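You operate a simulated robot arm through the tools that you are given. There is no shell and no other tool.

You run a simulated robot arm. Do the job below in one go: nothing can be reset, and whatever is moved stays where it is left.

TASK
Plug both vents, pump the chest up till the green lamp lights, then bleed it.
Fine: yellow plug in the white vent, red in the black; bleed knob shut for the pumping, open at the end, gauge at zero. Where these are worked on the way, their far stop is far enough and under half their travel is too little: bleed knob.

Only the result counts: the job must be done as asked and must still hold three seconds after the hand-in. Knocking over, shifting, dropping, spilling or breaking anything else fails it.

THE ROBOT
A 7-joint arm with a two-finger parallel gripper, fixed in place. Base frame: the origin is at the foot of the arm, x ahead of it, y to its left, z up; the work surface is at about z = 0.86. Readings come in m, rad, newtons and seconds.
With the tool pointing down near the work surface it reaches from about 0.22 to 0.74 m from the base axis. Its first joint turns from -2.897 to 2.897 rad. Payload 1.57 kg.
The TCP is the grasp point between the finger pads, 0.03 m short of the fingertips. In the tool frame z runs along the fingers and y along their closing line. The gripper opens to 0.11 m. The fingers are 0.024 m wide and 0.012 m thick; the gripper's body (0.048 by 0.112 m) begins 0.078 m behind the TCP.
Orientation is that of the tool frame in the base frame, as a unit quaternion [x, y, z, w]. With the fingers straight down and closing along the base's y, the tool's x points along the base's -x, its y along +y and its z along -z.

THE INTERFACE
- The arm moves only by the tool step_arm. Its argument "moves" is text: rows parted by semicolons, each of 7 numbers parted by spaces: the shift along the tool's x, y, z in m, then the turn, a rotation vector about the tool's x, y, z in rad, then the opening, from 0 (shut) to 1 (fully open). In form: dx dy dz ax ay az fingers; .... A call has 1 to 20 rows; each row shifts and turns the commanded pose from where the row before left it, along the tool's axes as they then stand. A row lasts 0.2 s, in which the tool goes at most 0.05 m and 0.15 rad; a call with a longer step from one row to the next is refused whole, and so is a gripper value outside its range. A pose out of reach is approached as far as the arm can. The call stops where the force on the tool passes 40 N (or 10 N more than at its start, if that is more) or the arm is blocked; 0.2 s more then pass. Each finger travels about 0.045 m/s and halts on what it meets, pressing with about 33 N; the grip force reading is that of the motor and also rises with nothing between the fingers. The clock runs only during rows and for 0.2 s after the last one: add rows that do not move to give the fingers time. It gives the time, the measured TCP pose, the force on the tool (base axes), the opening and the grip force at its end, in the units of the frame above (readings bear some noise), with the torque about the TCP (base axes, N m) and any sound that the robot's microphone picked up.
- Cameras (640 x 400 px; columns grow to the right, rows downward): "scene" is fixed at [0.3972, 0.6506, 1.6742]; the picture's right is [-1.00, 0.01, 0.00], its down [0.01, 0.82, -0.57] and it looks along [-0.00, -0.57, -0.82] (base axes); focal length 216 px, centre (320, 200). "wrist" rides on the gripper at [0.07, 0.016, -0.141] in the tool frame; the picture's right is [-0.23, 0.97, 0.00], its down [-0.86, -0.20, -0.48] and it looks along [-0.47, -0.11, 0.88] (tool axes); focal length 222 px, centre (320, 200). There is no depth. A picture from a camera that has moved, and an enlarged one, comes with that camera's place and axes in the base frame and with its lens.
- get_image(camera): a new picture of that camera. The clock stands still meanwhile.
- lift_body(by): slides the trunk up (or, below 0, down) by that many m; the arm rides with it, the base frame stays. It gives what a move gives, with no picture.
- close_up(camera, box): a new picture of the part [left, top, right, bottom] of that camera's present view, enlarged. The clock stands still meanwhile.
- close_job(): hands the job in; it is judged then, once.

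Places have to be worked out from the pictures, the camera data and where the tool is seen. Open the gripper and draw the arm clear of the work before you hand the job in, unless the task says otherwise.

The tools are called as name(argument=value, ...) on one line, values as JSON. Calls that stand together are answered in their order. step_arm: Moves the arm, as the interface text tells. Its arguments: {"type":"object","properties":{"moves":{"type":"string"}},"required":["moves"]} The other tools are called the same way: lift_body (by) slides the trunk up or down; get_image (camera) takes a picture; close_up (camera, box) takes an enlarged picture of a part of a camera's view; close_job () hands the job in.

At the start:

```text
time_s: 0.0
tcp_pos: [0.3681, -0.1814, 1.2851]
tool_rot: [0.001, 1.0, 0.0, -0.001]
contact_force: [0.0, 0.6, -0.2]
ft_torque: [-0.02, 0.0, 0.01]
grip_width: 0.1101
grasp_force: 0.1
trunk travel left (down, up): [-0.525, 0.065]
```

scene: 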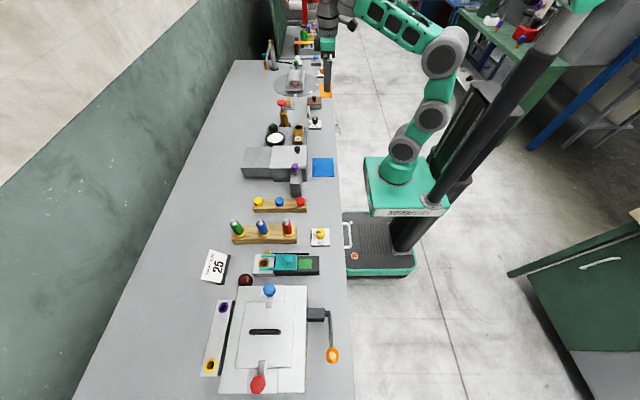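
wrist: 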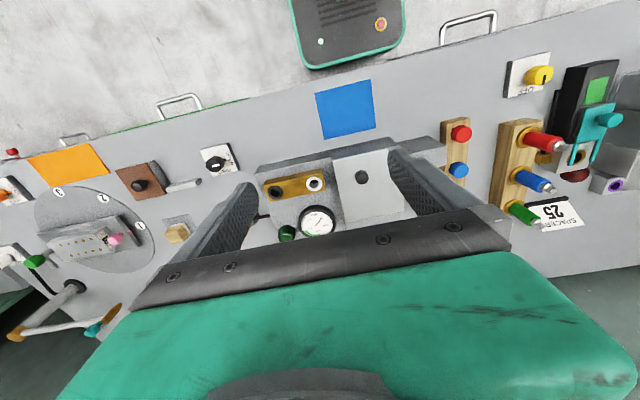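

I start by looking at the area of the chest with gauge and vents more closely in both cameras.

get_image(camera="scene")

close_up(camera="scene", box=[220, 80, 350, 220])

close_up(camera="wrist", box=[230, 100, 470, 250])

close_up(camera="scene", box=[190, 180, 350, 280])

close_up(camera="scene", box=[250, 0, 350, 100])

```text
taken
```

scene: 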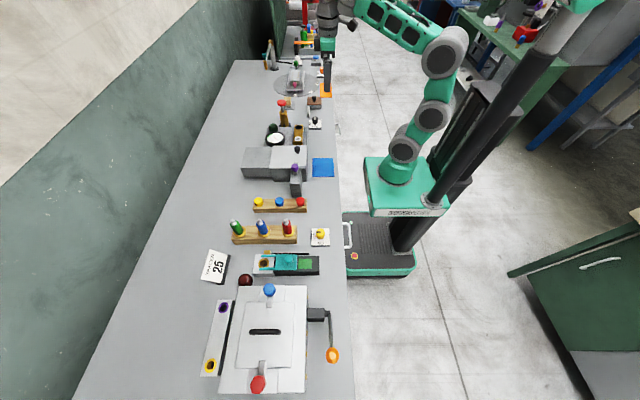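

```text
2.86 times, centred on (285, 150) of scene
camera zoom: at [0.3972, 0.6506, 1.6742], right [-1.0, 0.01, 0.0], down [0.01, 0.82, -0.57], along [0.0, -0.57, -0.82], focal length 616 px, centre (420, 343)
```

zoom: 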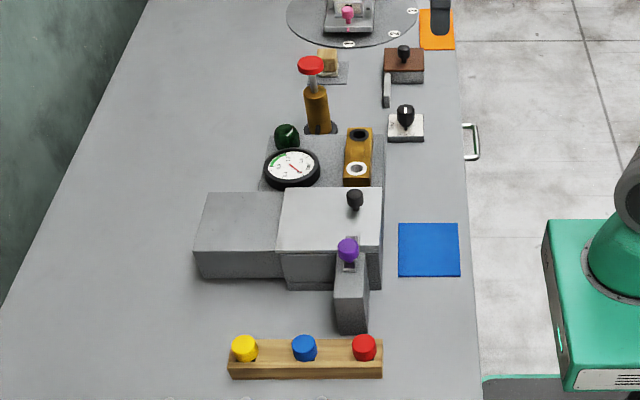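

```text
2.67 times, centred on (350, 175) of wrist
camera zoom: at [0.2979, -0.1652, 1.4265], right [0.23, 0.97, 0.0], down [0.86, -0.2, 0.48], along [0.47, -0.11, -0.88], focal length 592 px, centre (240, 267)
```

zoom: 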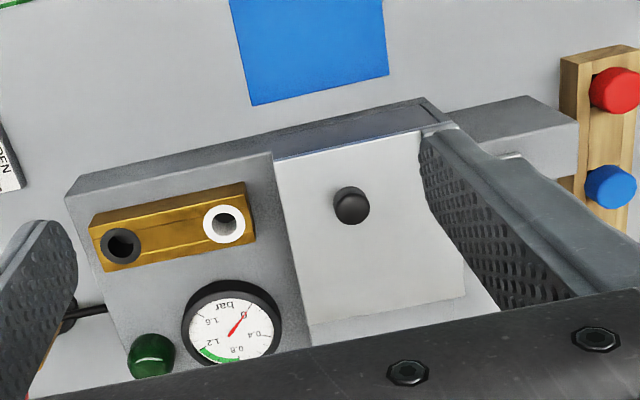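

```text
4.00 times, centred on (270, 230) of scene
camera zoom: at [0.3972, 0.6506, 1.6742], right [-1.0, 0.01, 0.0], down [0.01, 0.82, -0.57], along [0.0, -0.57, -0.82], focal length 862 px, centre (520, 80)
```

zoom: 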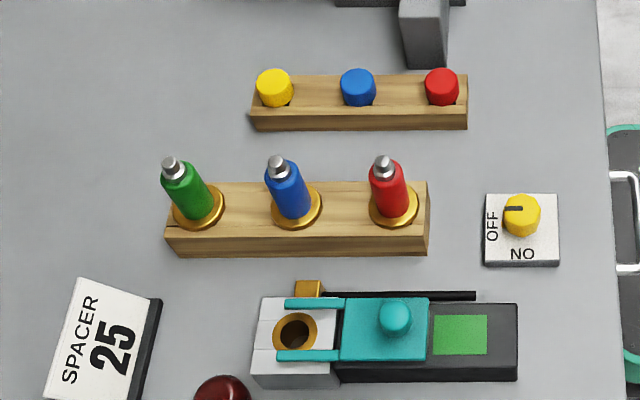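

```text
4.00 times, centred on (300, 50) of scene
camera zoom: at [0.3972, 0.6506, 1.6742], right [-1.0, 0.01, 0.0], down [0.01, 0.82, -0.57], along [0.0, -0.57, -0.82], focal length 862 px, centre (400, 800)
```

zoom: 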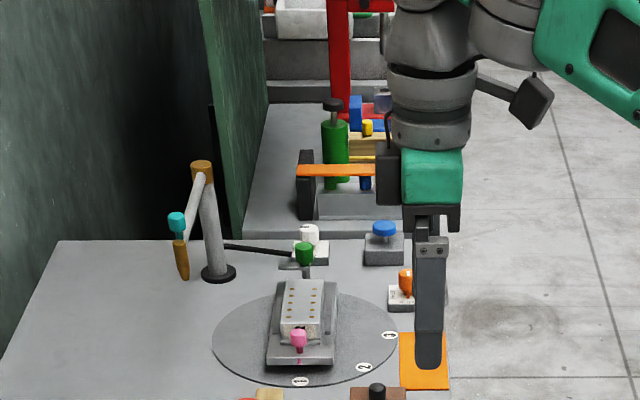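

The chest seems to be the grey box with gauge, lamp and gold manifold (black and white vents); the pump looks like the gold cylinder with the red top, bleed knob the black pointer on the white plate. I zoom in on the knob and neighbours before moving.

close_up(camera="wrist", box=[110, 120, 270, 220])

close_up(camera="scene", box=[260, 85, 340, 145])

close_up(camera="scene", box=[235, 140, 345, 220])

```text
4.00 times, centred on (190, 170) of wrist
camera zoom: at [0.2979, -0.1652, 1.4265], right [0.23, 0.97, 0.0], down [0.86, -0.2, 0.48], along [0.47, -0.11, -0.88], focal length 888 px, centre (840, 320)
```

zoom: 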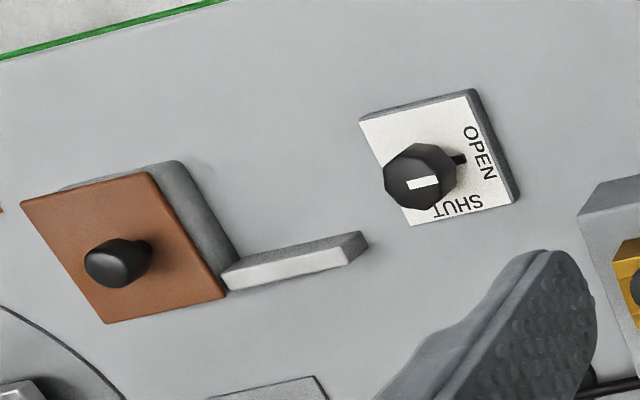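

```text
6.67 times, centred on (300, 115) of scene
camera zoom: at [0.3972, 0.6506, 1.6742], right [-1.0, 0.01, 0.0], down [0.01, 0.82, -0.57], along [0.0, -0.57, -0.82], focal length 1437 px, centre (453, 767)
```

zoom: 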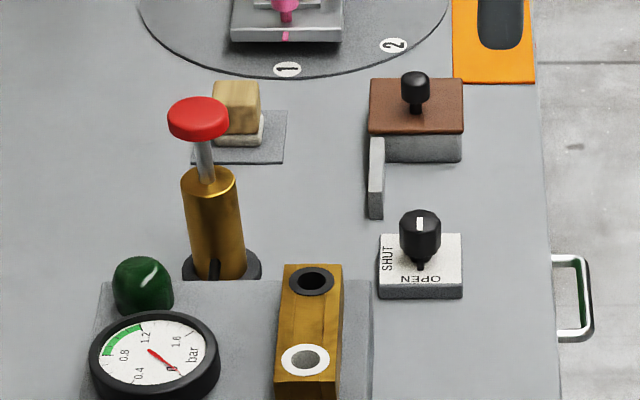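

```text
5.00 times, centred on (290, 180) of scene
camera zoom: at [0.3972, 0.6506, 1.6742], right [-1.0, 0.01, 0.0], down [0.01, 0.82, -0.57], along [0.0, -0.57, -0.82], focal length 1078 px, centre (470, 300)
```

zoom: 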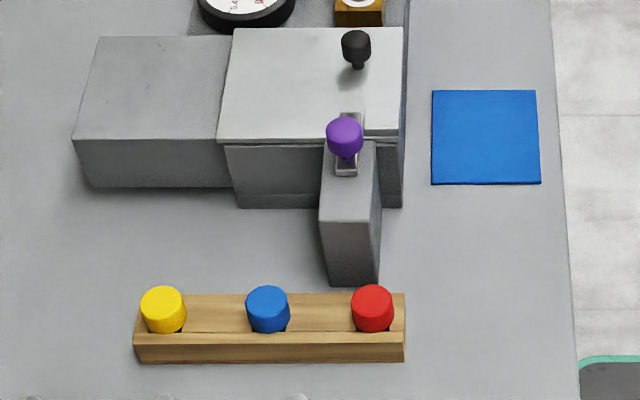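

The bleed knob's white line points along y (OPEN side), SHUT is on its +x side, so closing is a clockwise quarter turn. I move the hand to y≈-0.40 to look at the pump, manifold and knob with the wrist camera.

step_arm(moves="0.0176 -0.044 0 0 0 0 1; 0.0176 -0.044 0 0 0 0 1; 0.0176 -0.044 0 0 0 0 1; 0.0176 -0.044 0 0 0 0 1; 0.0176 -0.044 0 0 0 0 1; 0 0 0 0 0 0 1")

get_image(camera="wrist")

```text
time_s: 1.4
tcp_pos: [0.2796, -0.4031, 1.2857]
tool_rot: [-0.001, 1.0, -0.001, 0.0]
contact_force: [-0.5, 0.0, -0.3]
ft_torque: [0.01, -0.01, 0.02]
grip_width: 0.11
grasp_force: 0.1
trunk travel left (down, up): [-0.525, 0.065]
```

```text
taken
camera wrist: at [0.2095, -0.3863, 1.4271], right [0.23, 0.97, 0.0], down [0.86, -0.2, 0.48], along [0.47, -0.11, -0.88], focal length 222 px, centre (320, 200)
```

wrist: 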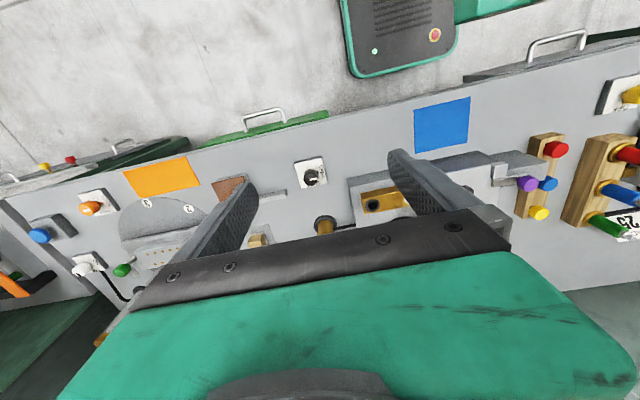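

The pump's base and its hose to the chest are visible. I zoom in there and at the knob.

close_up(camera="wrist", box=[240, 140, 400, 250])

close_up(camera="scene", box=[245, 85, 325, 145])

```text
3.64 times, centred on (320, 195) of wrist
camera zoom: at [0.2095, -0.3863, 1.4271], right [0.23, 0.97, 0.0], down [0.86, -0.2, 0.48], along [0.47, -0.11, -0.88], focal length 808 px, centre (320, 218)
```

zoom: 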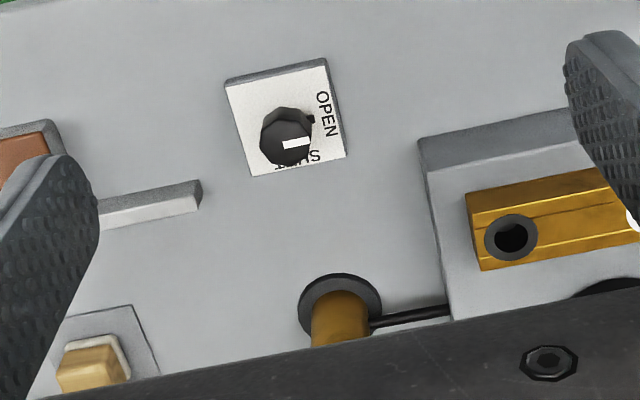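

```text
6.67 times, centred on (285, 115) of scene
camera zoom: at [0.3972, 0.6506, 1.6742], right [-1.0, 0.01, 0.0], down [0.01, 0.82, -0.57], along [0.0, -0.57, -0.82], focal length 1437 px, centre (553, 767)
```

zoom: 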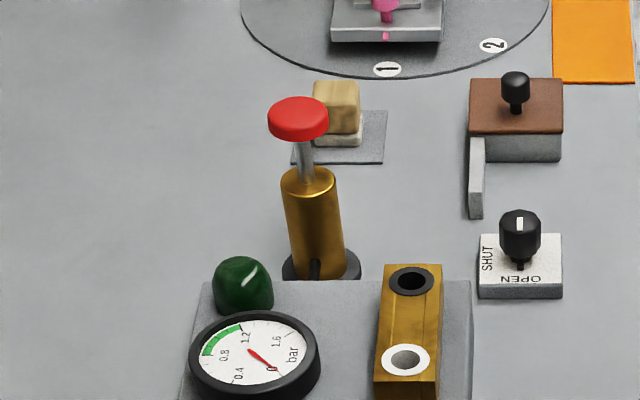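

Pump confirmed with a hose to the chest, around (0.60, -0.463). Now I move the hand above the manifold for a precise look at both vents.

step_arm(moves="-0.0336 0.0169 0.0266 0 0 0 1; -0.0336 0.0169 0.0266 0 0 0 1; -0.0336 0.0169 0.0266 0 0 0 1; -0.0336 0.0169 0.0266 0 0 0 1; -0.0336 0.0169 0.0266 0 0 0 1; -0.0336 0.0169 0.0266 0 0 0 1; -0.0336 0.0169 0.0266 0 0 0 1; 0 0 0 0 0 0 1")

get_image(camera="wrist")

get_image(camera="scene")

```text
time_s: 3.2
tcp_pos: [0.5165, -0.2835, 1.0972]
tool_rot: [0.0, 1.0, 0.0, 0.001]
contact_force: [-0.1, 0.4, 0.1]
ft_torque: [-0.04, 0.0, 0.01]
grip_width: 0.1102
grasp_force: 0.0
trunk travel left (down, up): [-0.525, 0.065]
```

```text
taken
camera wrist: at [0.4453, -0.2668, 1.2391], right [0.23, 0.97, 0.0], down [0.85, -0.2, 0.48], along [0.47, -0.11, -0.88], focal length 222 px, centre (320, 200)
```

wrist: 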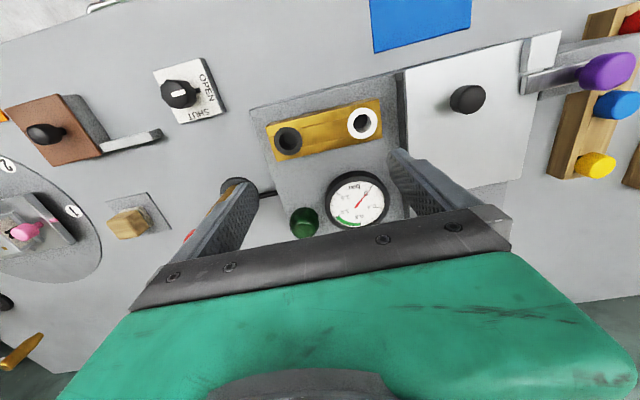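

```text
taken
```

scene: 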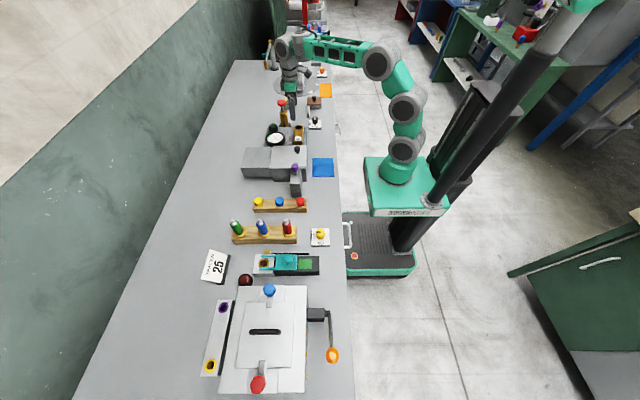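

Both vents are in clear view. I zoom to measure them.

close_up(camera="wrist", box=[250, 80, 410, 180])

close_up(camera="wrist", box=[130, 40, 250, 140])

close_up(camera="wrist", box=[520, 0, 640, 200])

close_up(camera="scene", box=[245, 90, 325, 150])

```text
4.00 times, centred on (330, 130) of wrist
camera zoom: at [0.4453, -0.2668, 1.2391], right [0.23, 0.97, 0.0], down [0.85, -0.2, 0.48], along [0.47, -0.11, -0.88], focal length 888 px, centre (280, 480)
```

zoom: 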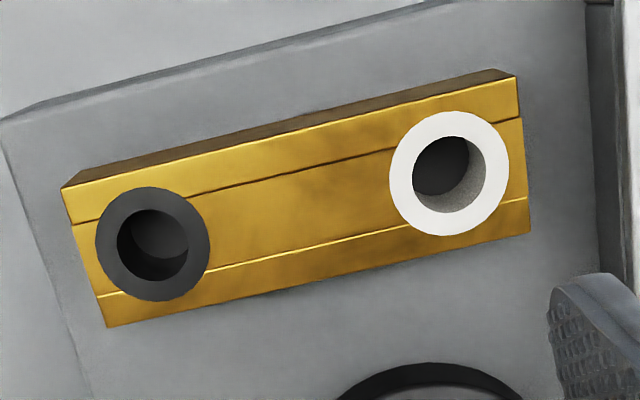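

```text
4.00 times, centred on (190, 90) of wrist
camera zoom: at [0.4453, -0.2668, 1.2391], right [0.23, 0.97, 0.0], down [0.85, -0.2, 0.48], along [0.47, -0.11, -0.88], focal length 888 px, centre (840, 640)
```

zoom: 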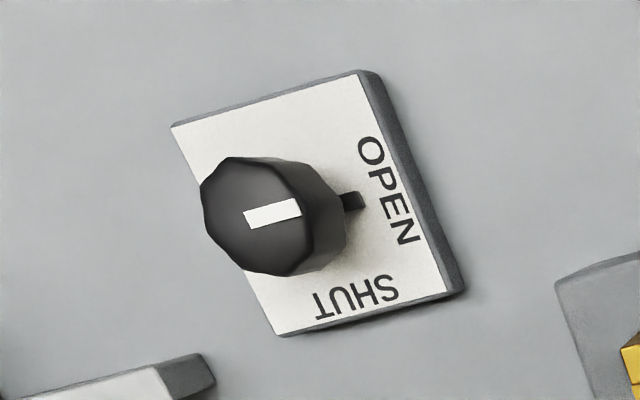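

```text
2.00 times, centred on (580, 100) of wrist
camera zoom: at [0.4453, -0.2668, 1.2391], right [0.23, 0.97, 0.0], down [0.85, -0.2, 0.48], along [0.47, -0.11, -0.88], focal length 444 px, centre (-200, 400)
```

zoom: 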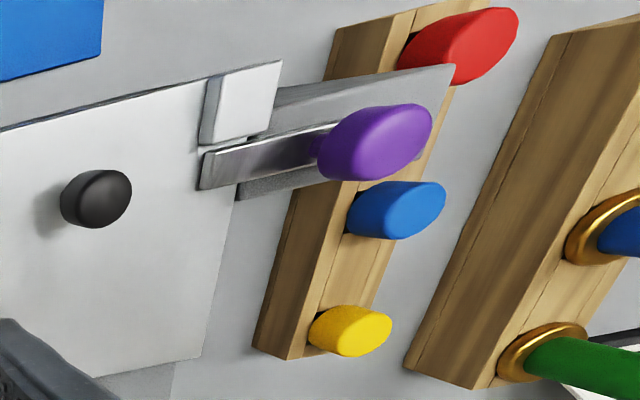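

```text
6.67 times, centred on (285, 120) of scene
camera zoom: at [0.3972, 0.6506, 1.6742], right [-1.0, 0.01, 0.0], down [0.01, 0.82, -0.57], along [0.0, -0.57, -0.82], focal length 1437 px, centre (553, 733)
```

zoom: 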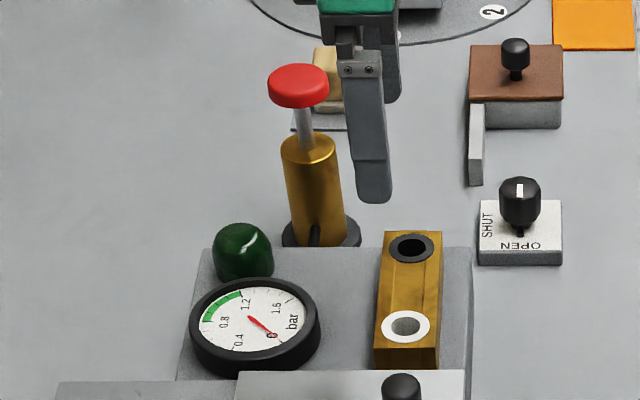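

Triangulation puts the white vent at about (0.505, -0.227, 0.953) and the black at (0.505, -0.322, 0.953); knob top about (0.42, -0.459, 0.913), its line clearly on OPEN. Next I go above the plug rack to measure the plugs.

step_arm(moves="0 0 -0.04 0 0 0 1; -0.0067 0.048 0 0 0 0 1; -0.0067 0.048 0 0 0 0 1; -0.0067 0.048 0 0 0 0 1; -0.0067 0.048 0 0 0 0 1; -0.0067 0.048 0 0 0 0 1; -0.0067 0.048 0 0 0 0 1; -0.0067 0.048 0 0 0 0 1; -0.0067 0.048 0 0 0 0 1; 0 0 0.04 0 0 0 1; 0 0 0 0 0 0 1")

get_image(camera="wrist")

```text
time_s: 5.6
tcp_pos: [0.5698, 0.0995, 1.0994]
tool_rot: [0.0, 1.0, 0.0, 0.0]
contact_force: [-0.5, -0.4, 0.0]
ft_torque: [-0.01, -0.04, -0.01]
grip_width: 0.1102
grasp_force: 0.1
trunk travel left (down, up): [-0.525, 0.065]
```

```text
taken
camera wrist: at [0.4985, 0.1169, 1.2402], right [0.23, 0.97, 0.0], down [0.86, -0.2, 0.48], along [0.47, -0.11, -0.88], focal length 222 px, centre (320, 200)
```

wrist: 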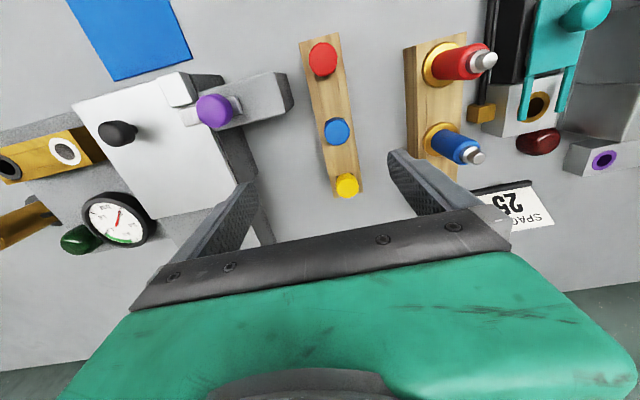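

close_up(camera="wrist", box=[280, 30, 400, 210])

close_up(camera="scene", box=[245, 190, 325, 250])

```text
2.22 times, centred on (340, 120) of wrist
camera zoom: at [0.4985, 0.1169, 1.2402], right [0.23, 0.97, 0.0], down [0.86, -0.2, 0.48], along [0.47, -0.11, -0.88], focal length 494 px, centre (276, 378)
```

zoom: 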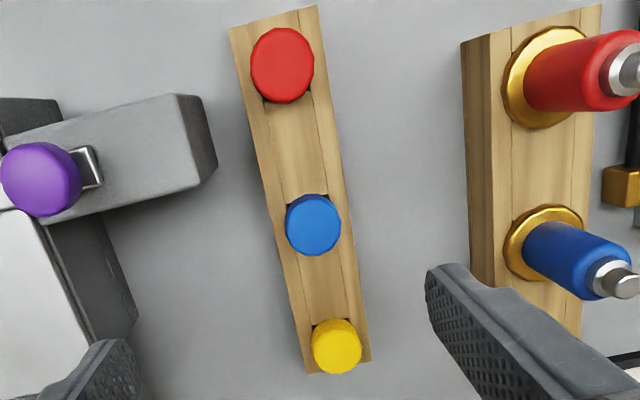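

```text
6.67 times, centred on (285, 220) of scene
camera zoom: at [0.3972, 0.6506, 1.6742], right [-1.0, 0.01, 0.0], down [0.01, 0.82, -0.57], along [0.0, -0.57, -0.82], focal length 1437 px, centre (553, 67)
```

zoom: 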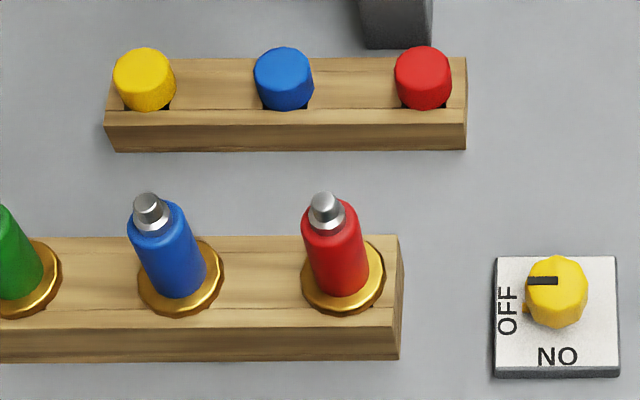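

Plug tops are about z≈0.918: red (0.479, 0.122), blue (0.568, 0.122), yellow (0.657, 0.122), heads about 35 mm across. I move above the yellow one and look again from nearer.

step_arm(moves="-0.029 0.0075 0.0267 0 0 0 0.75; -0.029 0.0075 0.0267 0 0 0 0.75; -0.029 0.0075 0.0267 0 0 0 0.75; 0 0 0 0 0 0 0.75; 0 0 0 0 0 0 0.75")

get_image(camera="wrist")

close_up(camera="wrist", box=[260, 110, 380, 210])

```text
time_s: 6.8
tcp_pos: [0.6555, 0.1234, 1.0199]
tool_rot: [-0.001, 1.0, 0.001, 0.0]
contact_force: [-0.3, -0.4, 0.0]
ft_torque: [-0.02, 0.0, -0.04]
grip_width: 0.0827
grasp_force: 0.2
trunk travel left (down, up): [-0.525, 0.065]
```

```text
taken
camera wrist: at [0.5852, 0.1401, 1.1609], right [0.23, 0.97, 0.0], down [0.86, -0.2, 0.48], along [0.47, -0.11, -0.88], focal length 222 px, centre (320, 200)
```

wrist: 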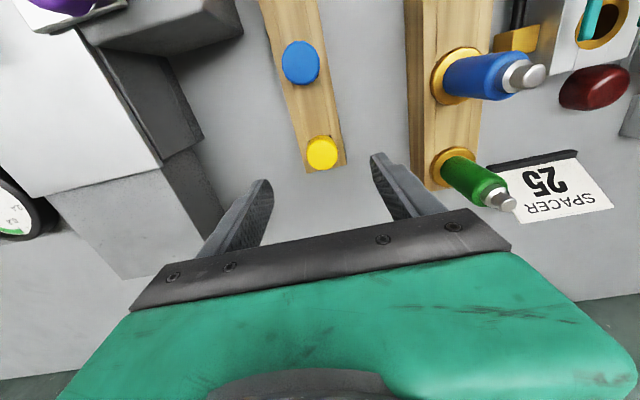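

```text
4.00 times, centred on (320, 160) of wrist
camera zoom: at [0.5852, 0.1401, 1.1609], right [0.23, 0.97, 0.0], down [0.86, -0.2, 0.48], along [0.47, -0.11, -0.88], focal length 888 px, centre (320, 360)
```

zoom: 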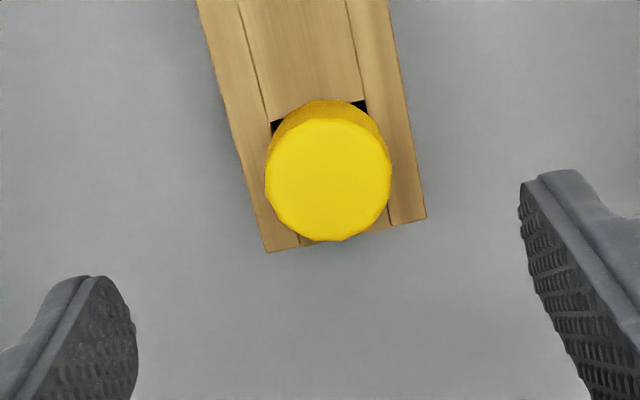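

Yellow's top face is at about (0.658, 0.1245, 0.92), head about 20 mm high. I descend so the fingertips stop just above the rack top (TCP z≈0.934).

step_arm(moves="-0.0005 0.0003 0.022 0 0 0 0.75; -0.0005 0.0003 0.022 0 0 0 0.75; -0.0005 0.0003 0.021 0 0 0 0.75; -0.0005 0.0003 0.018 0 0 0 0.75; 0 0 0 0 0 0 0.75")

get_image(camera="wrist")

close_up(camera="scene", box=[235, 180, 315, 240])

```text
time_s: 8.0
tcp_pos: [0.6572, 0.1253, 0.935]
tool_rot: [0.0, 1.0, -0.001, 0.001]
contact_force: [-0.1, -0.6, 0.1]
ft_torque: [-0.03, -0.02, 0.02]
grip_width: 0.0826
grasp_force: 0.1
trunk travel left (down, up): [-0.525, 0.065]
```

```text
taken
camera wrist: at [0.5874, 0.1409, 1.0769], right [0.23, 0.97, 0.0], down [0.86, -0.2, 0.48], along [0.47, -0.11, -0.88], focal length 222 px, centre (320, 200)
```

wrist: 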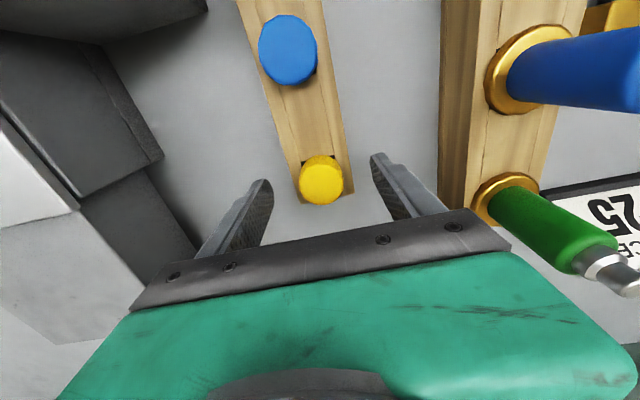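

```text
6.67 times, centred on (275, 210) of scene
camera zoom: at [0.3972, 0.6506, 1.6742], right [-1.0, 0.01, 0.0], down [0.01, 0.82, -0.57], along [0.0, -0.57, -0.82], focal length 1437 px, centre (620, 133)
```

zoom: 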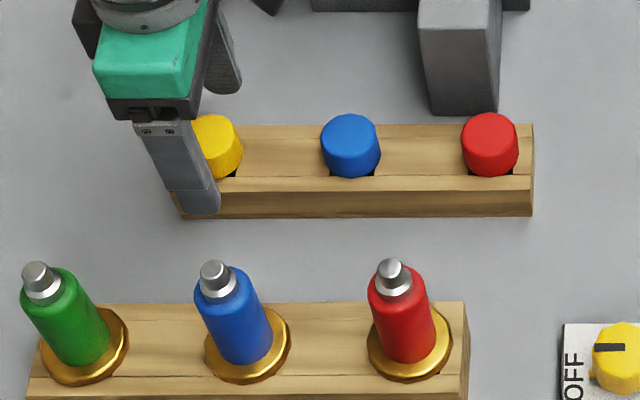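

No contact yet. I zoom to check the plug's position relative to the pads before closing.

close_up(camera="wrist", box=[260, 130, 380, 230])

```text
4.00 times, centred on (320, 180) of wrist
camera zoom: at [0.5874, 0.1409, 1.0769], right [0.23, 0.97, 0.0], down [0.86, -0.2, 0.48], along [0.47, -0.11, -0.88], focal length 888 px, centre (320, 280)
```

zoom: 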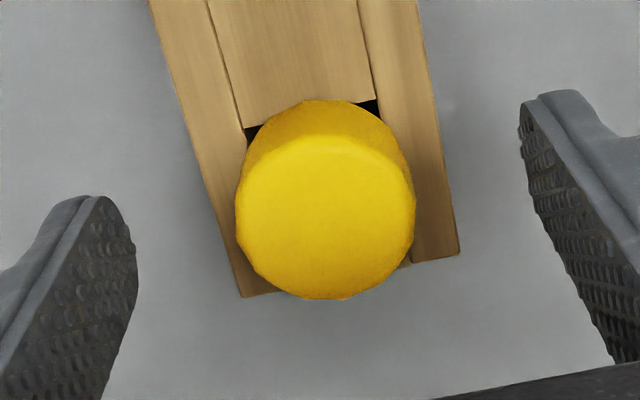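

The plug is within 1 mm of the TCP. I lower 2 mm more and close.

step_arm(moves="-0.0008 0 0.002 0 0 0 0.75; 0 0 0 0 0 0 0; 0 0 0 0 0 0 0; 0 0 0 0 0 0 0; 0 0 0 0 0 0 0; 0 0 0 0 0 0 0")

close_up(camera="wrist", box=[260, 130, 380, 230])

```text
time_s: 9.4
tcp_pos: [0.6588, 0.1247, 0.9346]
tool_rot: [-0.001, 1.0, 0.0, 0.0]
contact_force: [0.2, 1.5, 1.1]
ft_torque: [0.09, -0.04, -0.01]
grip_width: 0.0344
grasp_force: 32.8
trunk travel left (down, up): [-0.525, 0.065]
```

```text
4.00 times, centred on (320, 180) of wrist
camera zoom: at [0.5882, 0.1411, 1.0752], right [0.23, 0.97, 0.0], down [0.86, -0.2, 0.48], along [0.47, -0.11, -0.88], focal length 888 px, centre (320, 280)
```

zoom: 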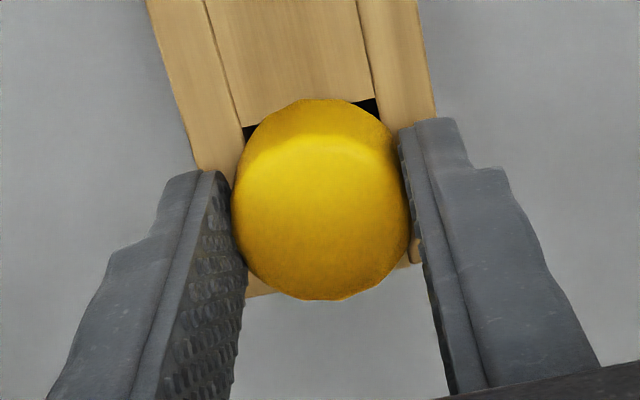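

Gripped (width 0.034, 33 N). I lift straight up, slowly at first.

step_arm(moves="0 0 -0.005 0 0 0 0; 0 0 -0.01 0 0 0 0; 0 0 -0.02 0 0 0 0; 0 0 -0.03 0 0 0 0; 0 0 -0.04 0 0 0 0; 0 0 -0.045 0 0 0 0; 0 0 0 0 0 0 0")

get_image(camera="wrist")

close_up(camera="scene", box=[225, 150, 325, 225])

```text
time_s: 11.0
tcp_pos: [0.6587, 0.1249, 1.0839]
tool_rot: [0.0, 1.0, -0.001, 0.0]
contact_force: [0.8, 0.2, 0.3]
ft_torque: [0.02, -0.05, -0.03]
grip_width: 0.0348
grasp_force: 32.4
trunk travel left (down, up): [-0.525, 0.065]
```

```text
taken
camera wrist: at [0.5882, 0.1411, 1.2254], right [0.23, 0.97, 0.0], down [0.86, -0.2, 0.48], along [0.47, -0.11, -0.88], focal length 222 px, centre (320, 200)
```

wrist: 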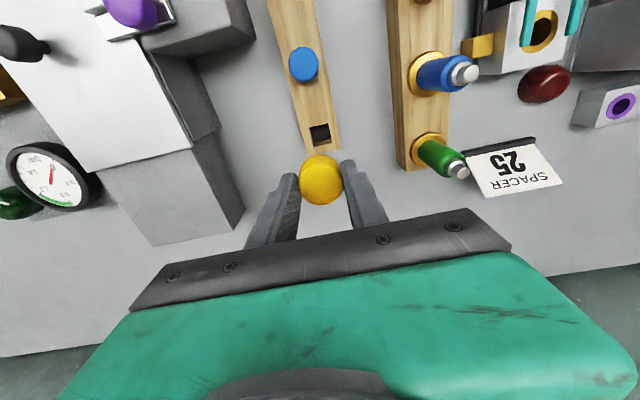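

```text
5.33 times, centred on (275, 188) of scene
camera zoom: at [0.3972, 0.6506, 1.6742], right [-1.0, 0.01, 0.0], down [0.01, 0.82, -0.57], along [0.0, -0.57, -0.82], focal length 1150 px, centre (560, 267)
```

zoom: 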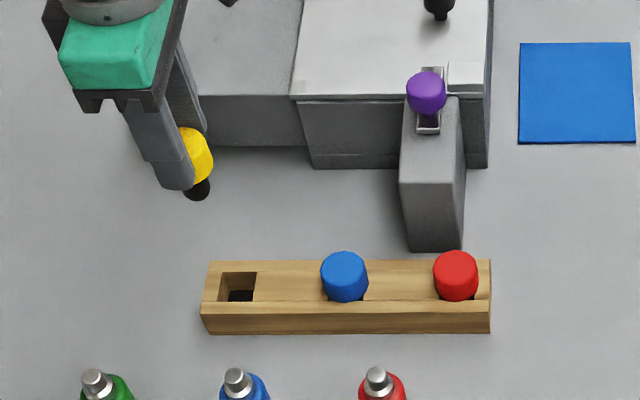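

The plug came out, with a dark rubber stem below the head. I carry it at z≈1.09 to above the white vent.

step_arm(moves="0.0192 -0.044 -0.001 0 0 0 0; 0.0192 -0.044 -0.001 0 0 0 0; 0.0192 -0.044 -0.001 0 0 0 0; 0.0192 -0.044 -0.001 0 0 0 0; 0.0192 -0.044 -0.001 0 0 0 0; 0.0192 -0.044 -0.001 0 0 0 0; 0.0192 -0.044 -0.001 0 0 0 0; 0.0192 -0.044 -0.001 0 0 0 0; 0 0 0 0 0 0 0")

get_image(camera="wrist")

close_up(camera="wrist", box=[240, 100, 400, 220])

close_up(camera="scene", box=[245, 80, 325, 140])

```text
time_s: 13.0
tcp_pos: [0.5061, -0.2271, 1.0919]
tool_rot: [-0.001, 1.0, 0.0, 0.0]
contact_force: [-0.9, -0.5, -0.7]
ft_torque: [0.0, 0.0, -0.01]
grip_width: 0.0344
grasp_force: 33.3
trunk travel left (down, up): [-0.525, 0.065]
```

```text
taken
camera wrist: at [0.4352, -0.2109, 1.2338], right [0.23, 0.97, 0.0], down [0.86, -0.2, 0.48], along [0.47, -0.11, -0.88], focal length 222 px, centre (320, 200)
```

wrist: 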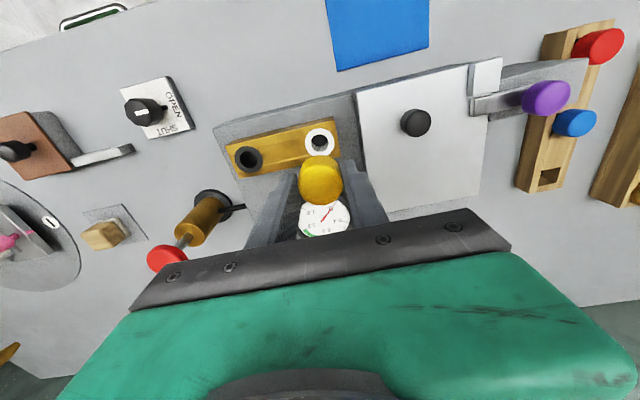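

```text
3.33 times, centred on (320, 160) of wrist
camera zoom: at [0.4352, -0.2109, 1.2338], right [0.23, 0.97, 0.0], down [0.86, -0.2, 0.48], along [0.47, -0.11, -0.88], focal length 740 px, centre (320, 333)
```

zoom: 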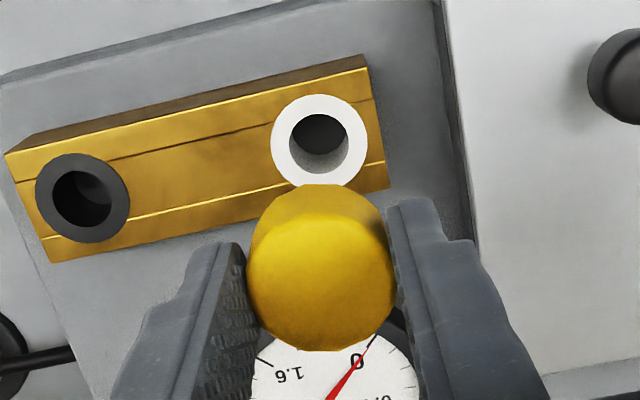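

```text
6.67 times, centred on (285, 110) of scene
camera zoom: at [0.3972, 0.6506, 1.6742], right [-1.0, 0.01, 0.0], down [0.01, 0.82, -0.57], along [0.0, -0.57, -0.82], focal length 1437 px, centre (553, 800)
```

zoom: 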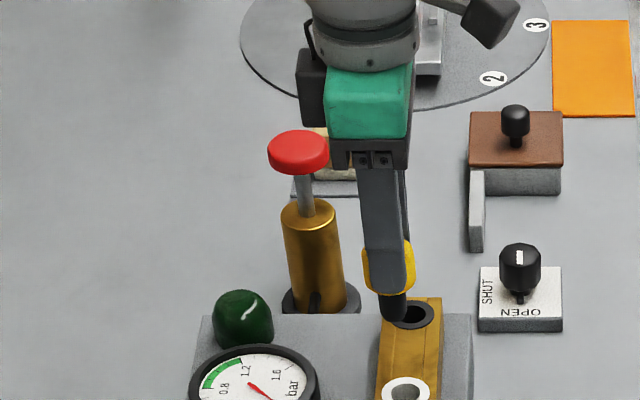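

The stem tip seems about 63 mm below the TCP. I go down to just above the vent (tip ≈ 15 mm clear) and check alignment from both cameras.

step_arm(moves="0 0 0.03 0 0 0 0; 0 0 0.03 0 0 0 0; 0 0 0 0 0 0 0")

close_up(camera="wrist", box=[240, 90, 400, 210])

close_up(camera="scene", box=[275, 105, 315, 145])

```text
time_s: 13.8
tcp_pos: [0.5048, -0.2277, 1.0324]
tool_rot: [-0.001, 1.0, 0.0, 0.0]
contact_force: [-0.2, 0.0, -0.6]
ft_torque: [-0.01, -0.01, 0.0]
grip_width: 0.0343
grasp_force: 33.1
trunk travel left (down, up): [-0.525, 0.065]
```

```text
3.33 times, centred on (320, 150) of wrist
camera zoom: at [0.4348, -0.2105, 1.1725], right [0.23, 0.97, 0.0], down [0.86, -0.2, 0.48], along [0.47, -0.11, -0.88], focal length 740 px, centre (320, 367)
```

zoom: 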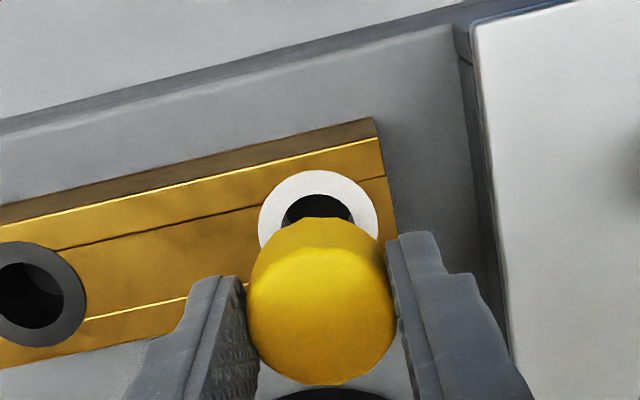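

```text
10.00 times, centred on (295, 125) of scene
camera zoom: at [0.3972, 0.6506, 1.6742], right [-1.0, 0.01, 0.0], down [0.01, 0.82, -0.57], along [0.0, -0.57, -0.82], focal length 2156 px, centre (570, 950)
```

zoom: 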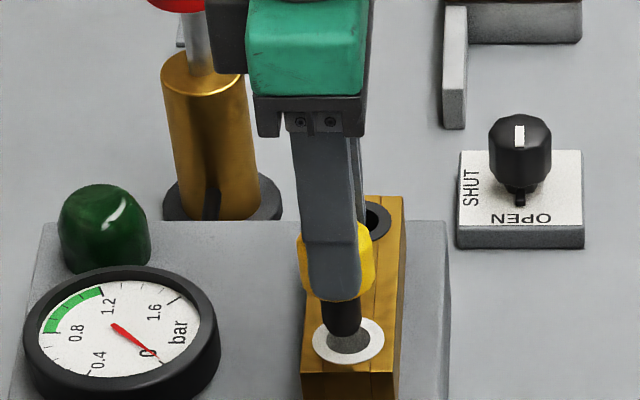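

Both cameras agree that the vent is about 2.2 mm toward -x from the plug, y is aligned; stem tip sits roughly 5 mm above the vent. I correct x and descend slowly.

step_arm(moves="0.0022 0 0 0 0 0 0; 0 0 0.004 0 0 0 0; 0 0 0.004 0 0 0 0; 0 0 0.004 0 0 0 0; 0 0 0.003 0 0 0 0; 0 0 0 0 0 0 0")

close_up(camera="wrist", box=[240, 90, 400, 210])

close_up(camera="scene", box=[275, 105, 315, 145])

```text
time_s: 15.2
tcp_pos: [0.502, -0.2276, 1.0172]
tool_rot: [0.0, 1.0, 0.001, 0.001]
contact_force: [0.5, -0.6, -0.1]
ft_torque: [0.0, 0.02, -0.01]
grip_width: 0.0343
grasp_force: 33.2
trunk travel left (down, up): [-0.525, 0.065]
```

```text
3.33 times, centred on (320, 150) of wrist
camera zoom: at [0.4329, -0.2113, 1.1579], right [0.23, 0.97, 0.0], down [0.86, -0.2, 0.48], along [0.47, -0.11, -0.88], focal length 740 px, centre (320, 367)
```

zoom: 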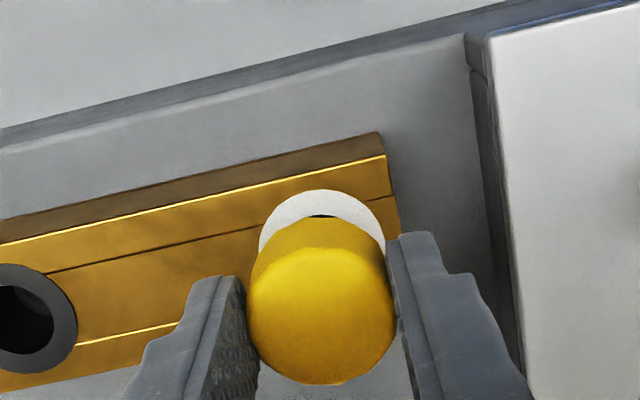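

```text
10.00 times, centred on (295, 125) of scene
camera zoom: at [0.3972, 0.6506, 1.6742], right [-1.0, 0.01, 0.0], down [0.01, 0.82, -0.57], along [0.0, -0.57, -0.82], focal length 2156 px, centre (570, 950)
```

zoom: 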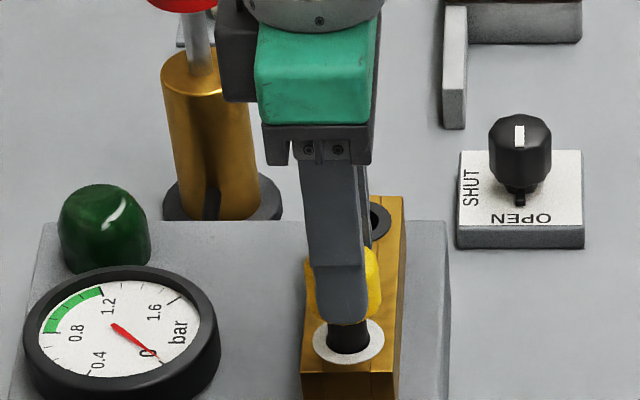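

The stem has entered the white vent without contact force. I continue down in small steps.

step_arm(moves="0 0 0.004 0 0 0 0; 0 0 0.004 0 0 0 0; 0 0 0.004 0 0 0 0; 0 0 0.004 0 0 0 0; 0 0 0.003 0 0 0 0; 0 0 0 0 0 0 0")

close_up(camera="scene", box=[275, 105, 315, 145])

```text
time_s: 16.6
tcp_pos: [0.5039, -0.2268, 0.9986]
tool_rot: [0.0, 1.0, 0.0, 0.0]
contact_force: [0.3, 0.2, 0.2]
ft_torque: [0.0, -0.02, -0.01]
grip_width: 0.0343
grasp_force: 32.7
trunk travel left (down, up): [-0.525, 0.065]
```

```text
10.00 times, centred on (295, 125) of scene
camera zoom: at [0.3972, 0.6506, 1.6742], right [-1.0, 0.01, 0.0], down [0.01, 0.82, -0.57], along [0.0, -0.57, -0.82], focal length 2156 px, centre (570, 950)
```

zoom: 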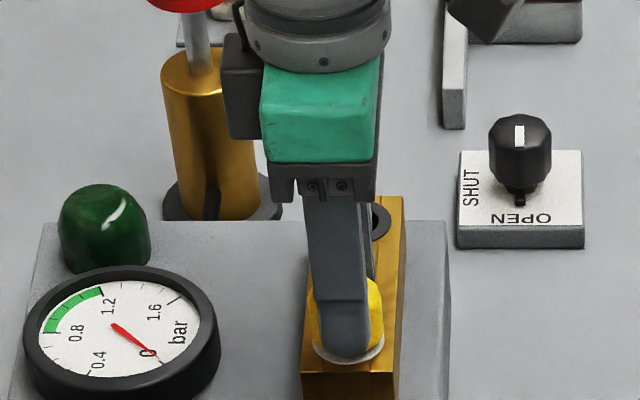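

Still free; a few millimetres remain. I go on in 2–3 mm steps until the head seats.

step_arm(moves="0 0 0.003 0 0 0 0; 0 0 0.003 0 0 0 0; 0 0 0.002 0 0 0 0; 0 0 0 0 0 0 0")

close_up(camera="wrist", box=[240, 90, 400, 210])

close_up(camera="scene", box=[275, 105, 315, 145])

```text
time_s: 17.6
tcp_pos: [0.5037, -0.2278, 0.9944]
tool_rot: [-0.001, 1.0, -0.002, 0.004]
contact_force: [-3.5, 2.6, 32.2]
ft_torque: [0.32, 0.36, 0.03]
grip_width: 0.0346
grasp_force: 32.6
trunk travel left (down, up): [-0.525, 0.065]
```

```text
3.33 times, centred on (320, 150) of wrist
camera zoom: at [0.4315, -0.2106, 1.1348], right [0.23, 0.97, 0.0], down [0.85, -0.2, 0.49], along [0.47, -0.11, -0.87], focal length 740 px, centre (320, 367)
```

zoom: 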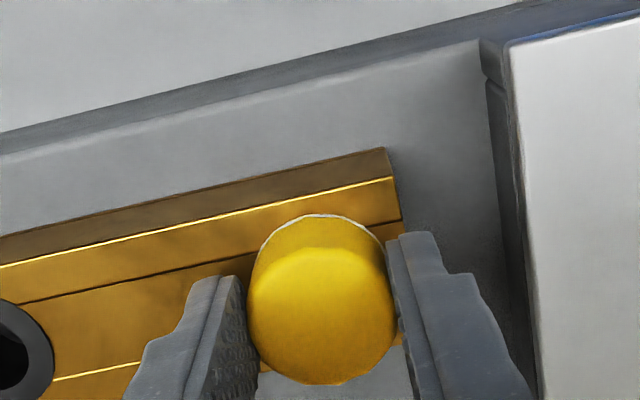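

```text
10.00 times, centred on (295, 125) of scene
camera zoom: at [0.3972, 0.6506, 1.6742], right [-1.0, 0.01, 0.0], down [0.01, 0.82, -0.57], along [0.0, -0.57, -0.82], focal length 2156 px, centre (570, 950)
```

zoom: 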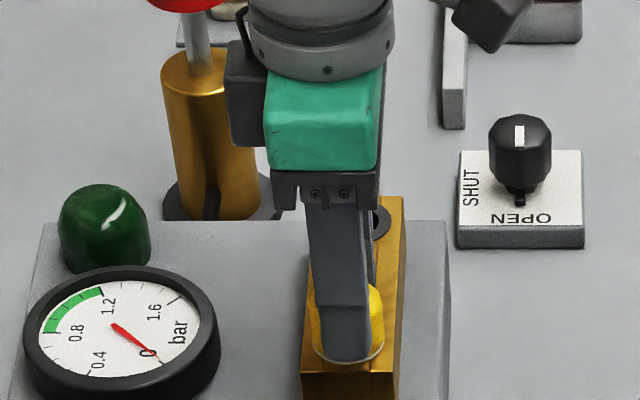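

32 N of upward force and only a thin white ring edge around the head: the yellow plug is seated. I relax the push, open and rise.

step_arm(moves="0 0 -0.004 0 0 0 0; 0 0 0 0 0 0 0.55; 0 0 0 0 0 0 0.55; 0 0 0 0 0 0 0.55; 0 0 -0.02 0 0 0 0.55; 0 0 -0.04 0 0 0 0.55; 0 0 -0.045 0 0 0 0.75; 0 0 0 0 0 0 0.75")

close_up(camera="wrist", box=[220, 60, 420, 210])

close_up(camera="scene", box=[275, 105, 315, 145])

```text
time_s: 19.4
tcp_pos: [0.5018, -0.2276, 1.0972]
tool_rot: [0.0, 1.0, 0.0, 0.0]
contact_force: [-0.8, -1.0, 0.0]
ft_torque: [0.05, -0.01, -0.05]
grip_width: 0.0826
grasp_force: 0.0
trunk travel left (down, up): [-0.525, 0.065]
```

```text
2.67 times, centred on (320, 135) of wrist
camera zoom: at [0.4322, -0.2118, 1.2392], right [0.23, 0.97, 0.0], down [0.86, -0.2, 0.48], along [0.47, -0.11, -0.88], focal length 592 px, centre (320, 373)
```

zoom: 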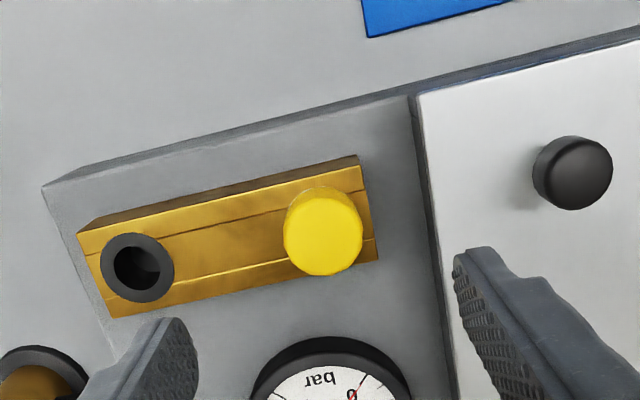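

```text
10.00 times, centred on (295, 125) of scene
camera zoom: at [0.3972, 0.6506, 1.6742], right [-1.0, 0.01, 0.0], down [0.01, 0.82, -0.57], along [0.0, -0.57, -0.82], focal length 2156 px, centre (570, 950)
```

zoom: 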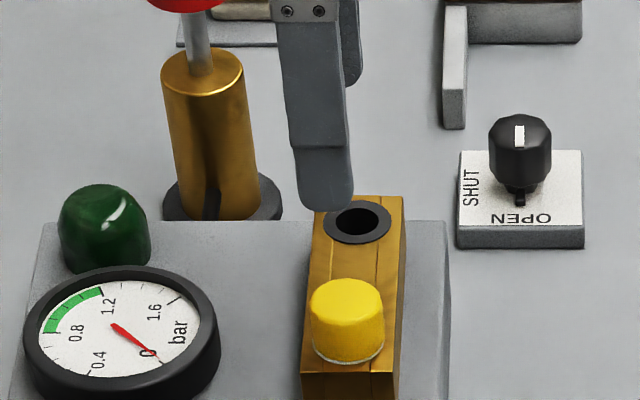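

Yellow is fully seated in the white vent. Now I go for the red plug at about (0.479, 0.124).

step_arm(moves="0.003 0.044 0 0 0 0 0.75; 0.003 0.044 0 0 0 0 0.75; 0.003 0.044 0 0 0 0 0.75; 0.003 0.044 0 0 0 0 0.75; 0.003 0.044 0 0 0 0 0.75; 0.003 0.044 0 0 0 0 0.75; 0.003 0.044 0 0 0 0 0.75; 0.003 0.044 0 0 0 0 0.75; 0 0 0.04 0 0 0 0.75; 0 0 0.037 0 0 0 0.75; 0 0 0 0 0 0 0.75")

close_up(camera="wrist", box=[260, 110, 380, 210])

get_image(camera="wrist")

```text
time_s: 21.8
tcp_pos: [0.4798, 0.1251, 1.0224]
tool_rot: [0.0, 1.0, 0.0, 0.0]
contact_force: [-0.9, 0.4, 1.1]
ft_torque: [0.05, 0.01, -0.01]
grip_width: 0.0826
grasp_force: 0.1
trunk travel left (down, up): [-0.525, 0.065]
```

```text
4.00 times, centred on (320, 160) of wrist
camera zoom: at [0.409, 0.1412, 1.1636], right [0.23, 0.97, 0.0], down [0.86, -0.2, 0.48], along [0.47, -0.11, -0.88], focal length 888 px, centre (320, 360)
```

zoom: 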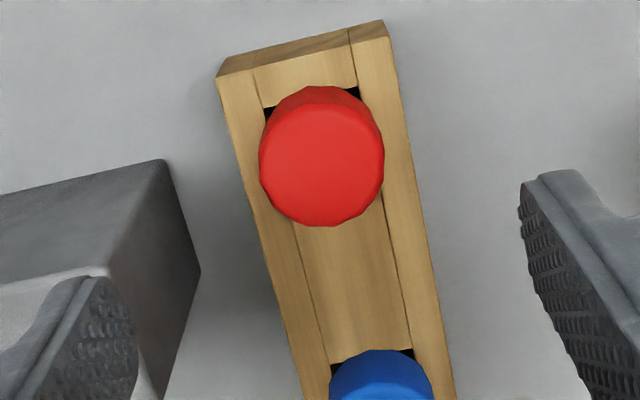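

```text
taken
camera wrist: at [0.409, 0.1412, 1.1636], right [0.23, 0.97, 0.0], down [0.86, -0.2, 0.48], along [0.47, -0.11, -0.88], focal length 222 px, centre (320, 200)
```

wrist: 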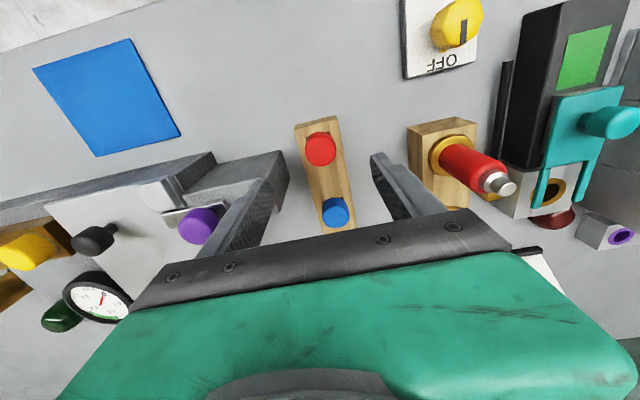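

Red is at about (0.478, 0.1254). The grey block's end face is at y≈0.069, so I narrow the opening to ~0.06 m before descending to keep the left finger clear of it.

step_arm(moves="0.0013 0.0003 0 0 0 0 0.55; 0 0 0 0 0 0 0.55; 0 0 0.03 0 0 0 0.55; 0 0 0.03 0 0 0 0.55; 0 0 0.02 0 0 0 0.55; 0 0 0.008 0 0 0 0.55; 0 0 0 0 0 0 0.55")

close_up(camera="wrist", box=[260, 130, 380, 230])

```text
time_s: 23.4
tcp_pos: [0.4773, 0.1256, 0.9326]
tool_rot: [0.0, 1.0, 0.001, 0.0]
contact_force: [0.6, -0.9, 0.3]
ft_torque: [0.01, -0.01, -0.02]
grip_width: 0.0604
grasp_force: 0.1
trunk travel left (down, up): [-0.525, 0.065]
```

```text
4.00 times, centred on (320, 180) of wrist
camera zoom: at [0.4072, 0.1414, 1.075], right [0.23, 0.97, 0.0], down [0.86, -0.2, 0.48], along [0.47, -0.11, -0.88], focal length 888 px, centre (320, 280)
```

zoom: 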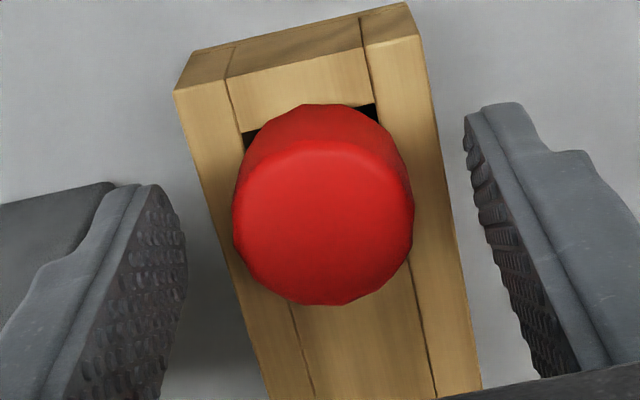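

Centred within a millimetre. Closing on the red plug and lifting.

step_arm(moves="-0.0006 0 0 0 0 0 0; 0 0 0 0 0 0 0; 0 0 0 0 0 0 0; 0 0 0 0 0 0 0; 0 0 0 0 0 0 0")

step_arm(moves="0 0 -0.005 0 0 0 0; 0 0 -0.01 0 0 0 0; 0 0 -0.02 0 0 0 0; 0 0 -0.03 0 0 0 0; 0 0 -0.045 0 0 0 0; 0 0 -0.045 0 0 0 0; 0 0 0 0 0 0 0")

get_image(camera="wrist")

```text
time_s: 24.6
tcp_pos: [0.4792, 0.1253, 0.9329]
tool_rot: [0.0, 1.0, 0.0, 0.0]
contact_force: [0.5, -0.5, 0.2]
ft_torque: [-0.02, -0.01, -0.03]
grip_width: 0.0347
grasp_force: 32.9
trunk travel left (down, up): [-0.525, 0.065]
```

```text
time_s: 26.2
tcp_pos: [0.4776, 0.1239, 1.0898]
tool_rot: [0.001, 1.0, 0.0, 0.001]
contact_force: [-0.1, 0.0, -0.2]
ft_torque: [0.01, -0.01, 0.01]
grip_width: 0.0345
grasp_force: 32.8
trunk travel left (down, up): [-0.525, 0.065]
```

```text
taken
camera wrist: at [0.4069, 0.1413, 1.2308], right [0.23, 0.97, 0.0], down [0.86, -0.2, 0.48], along [0.47, -0.11, -0.88], focal length 222 px, centre (320, 200)
```

wrist: 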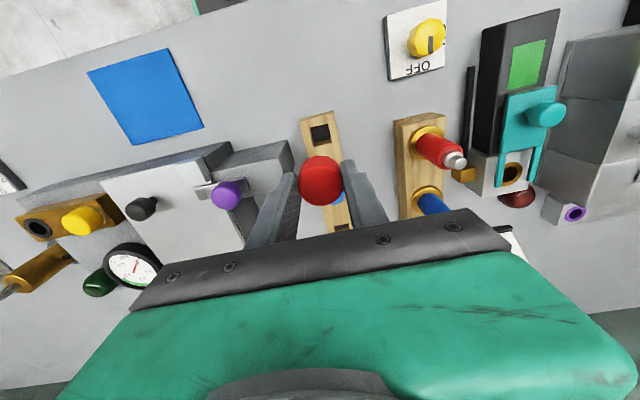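

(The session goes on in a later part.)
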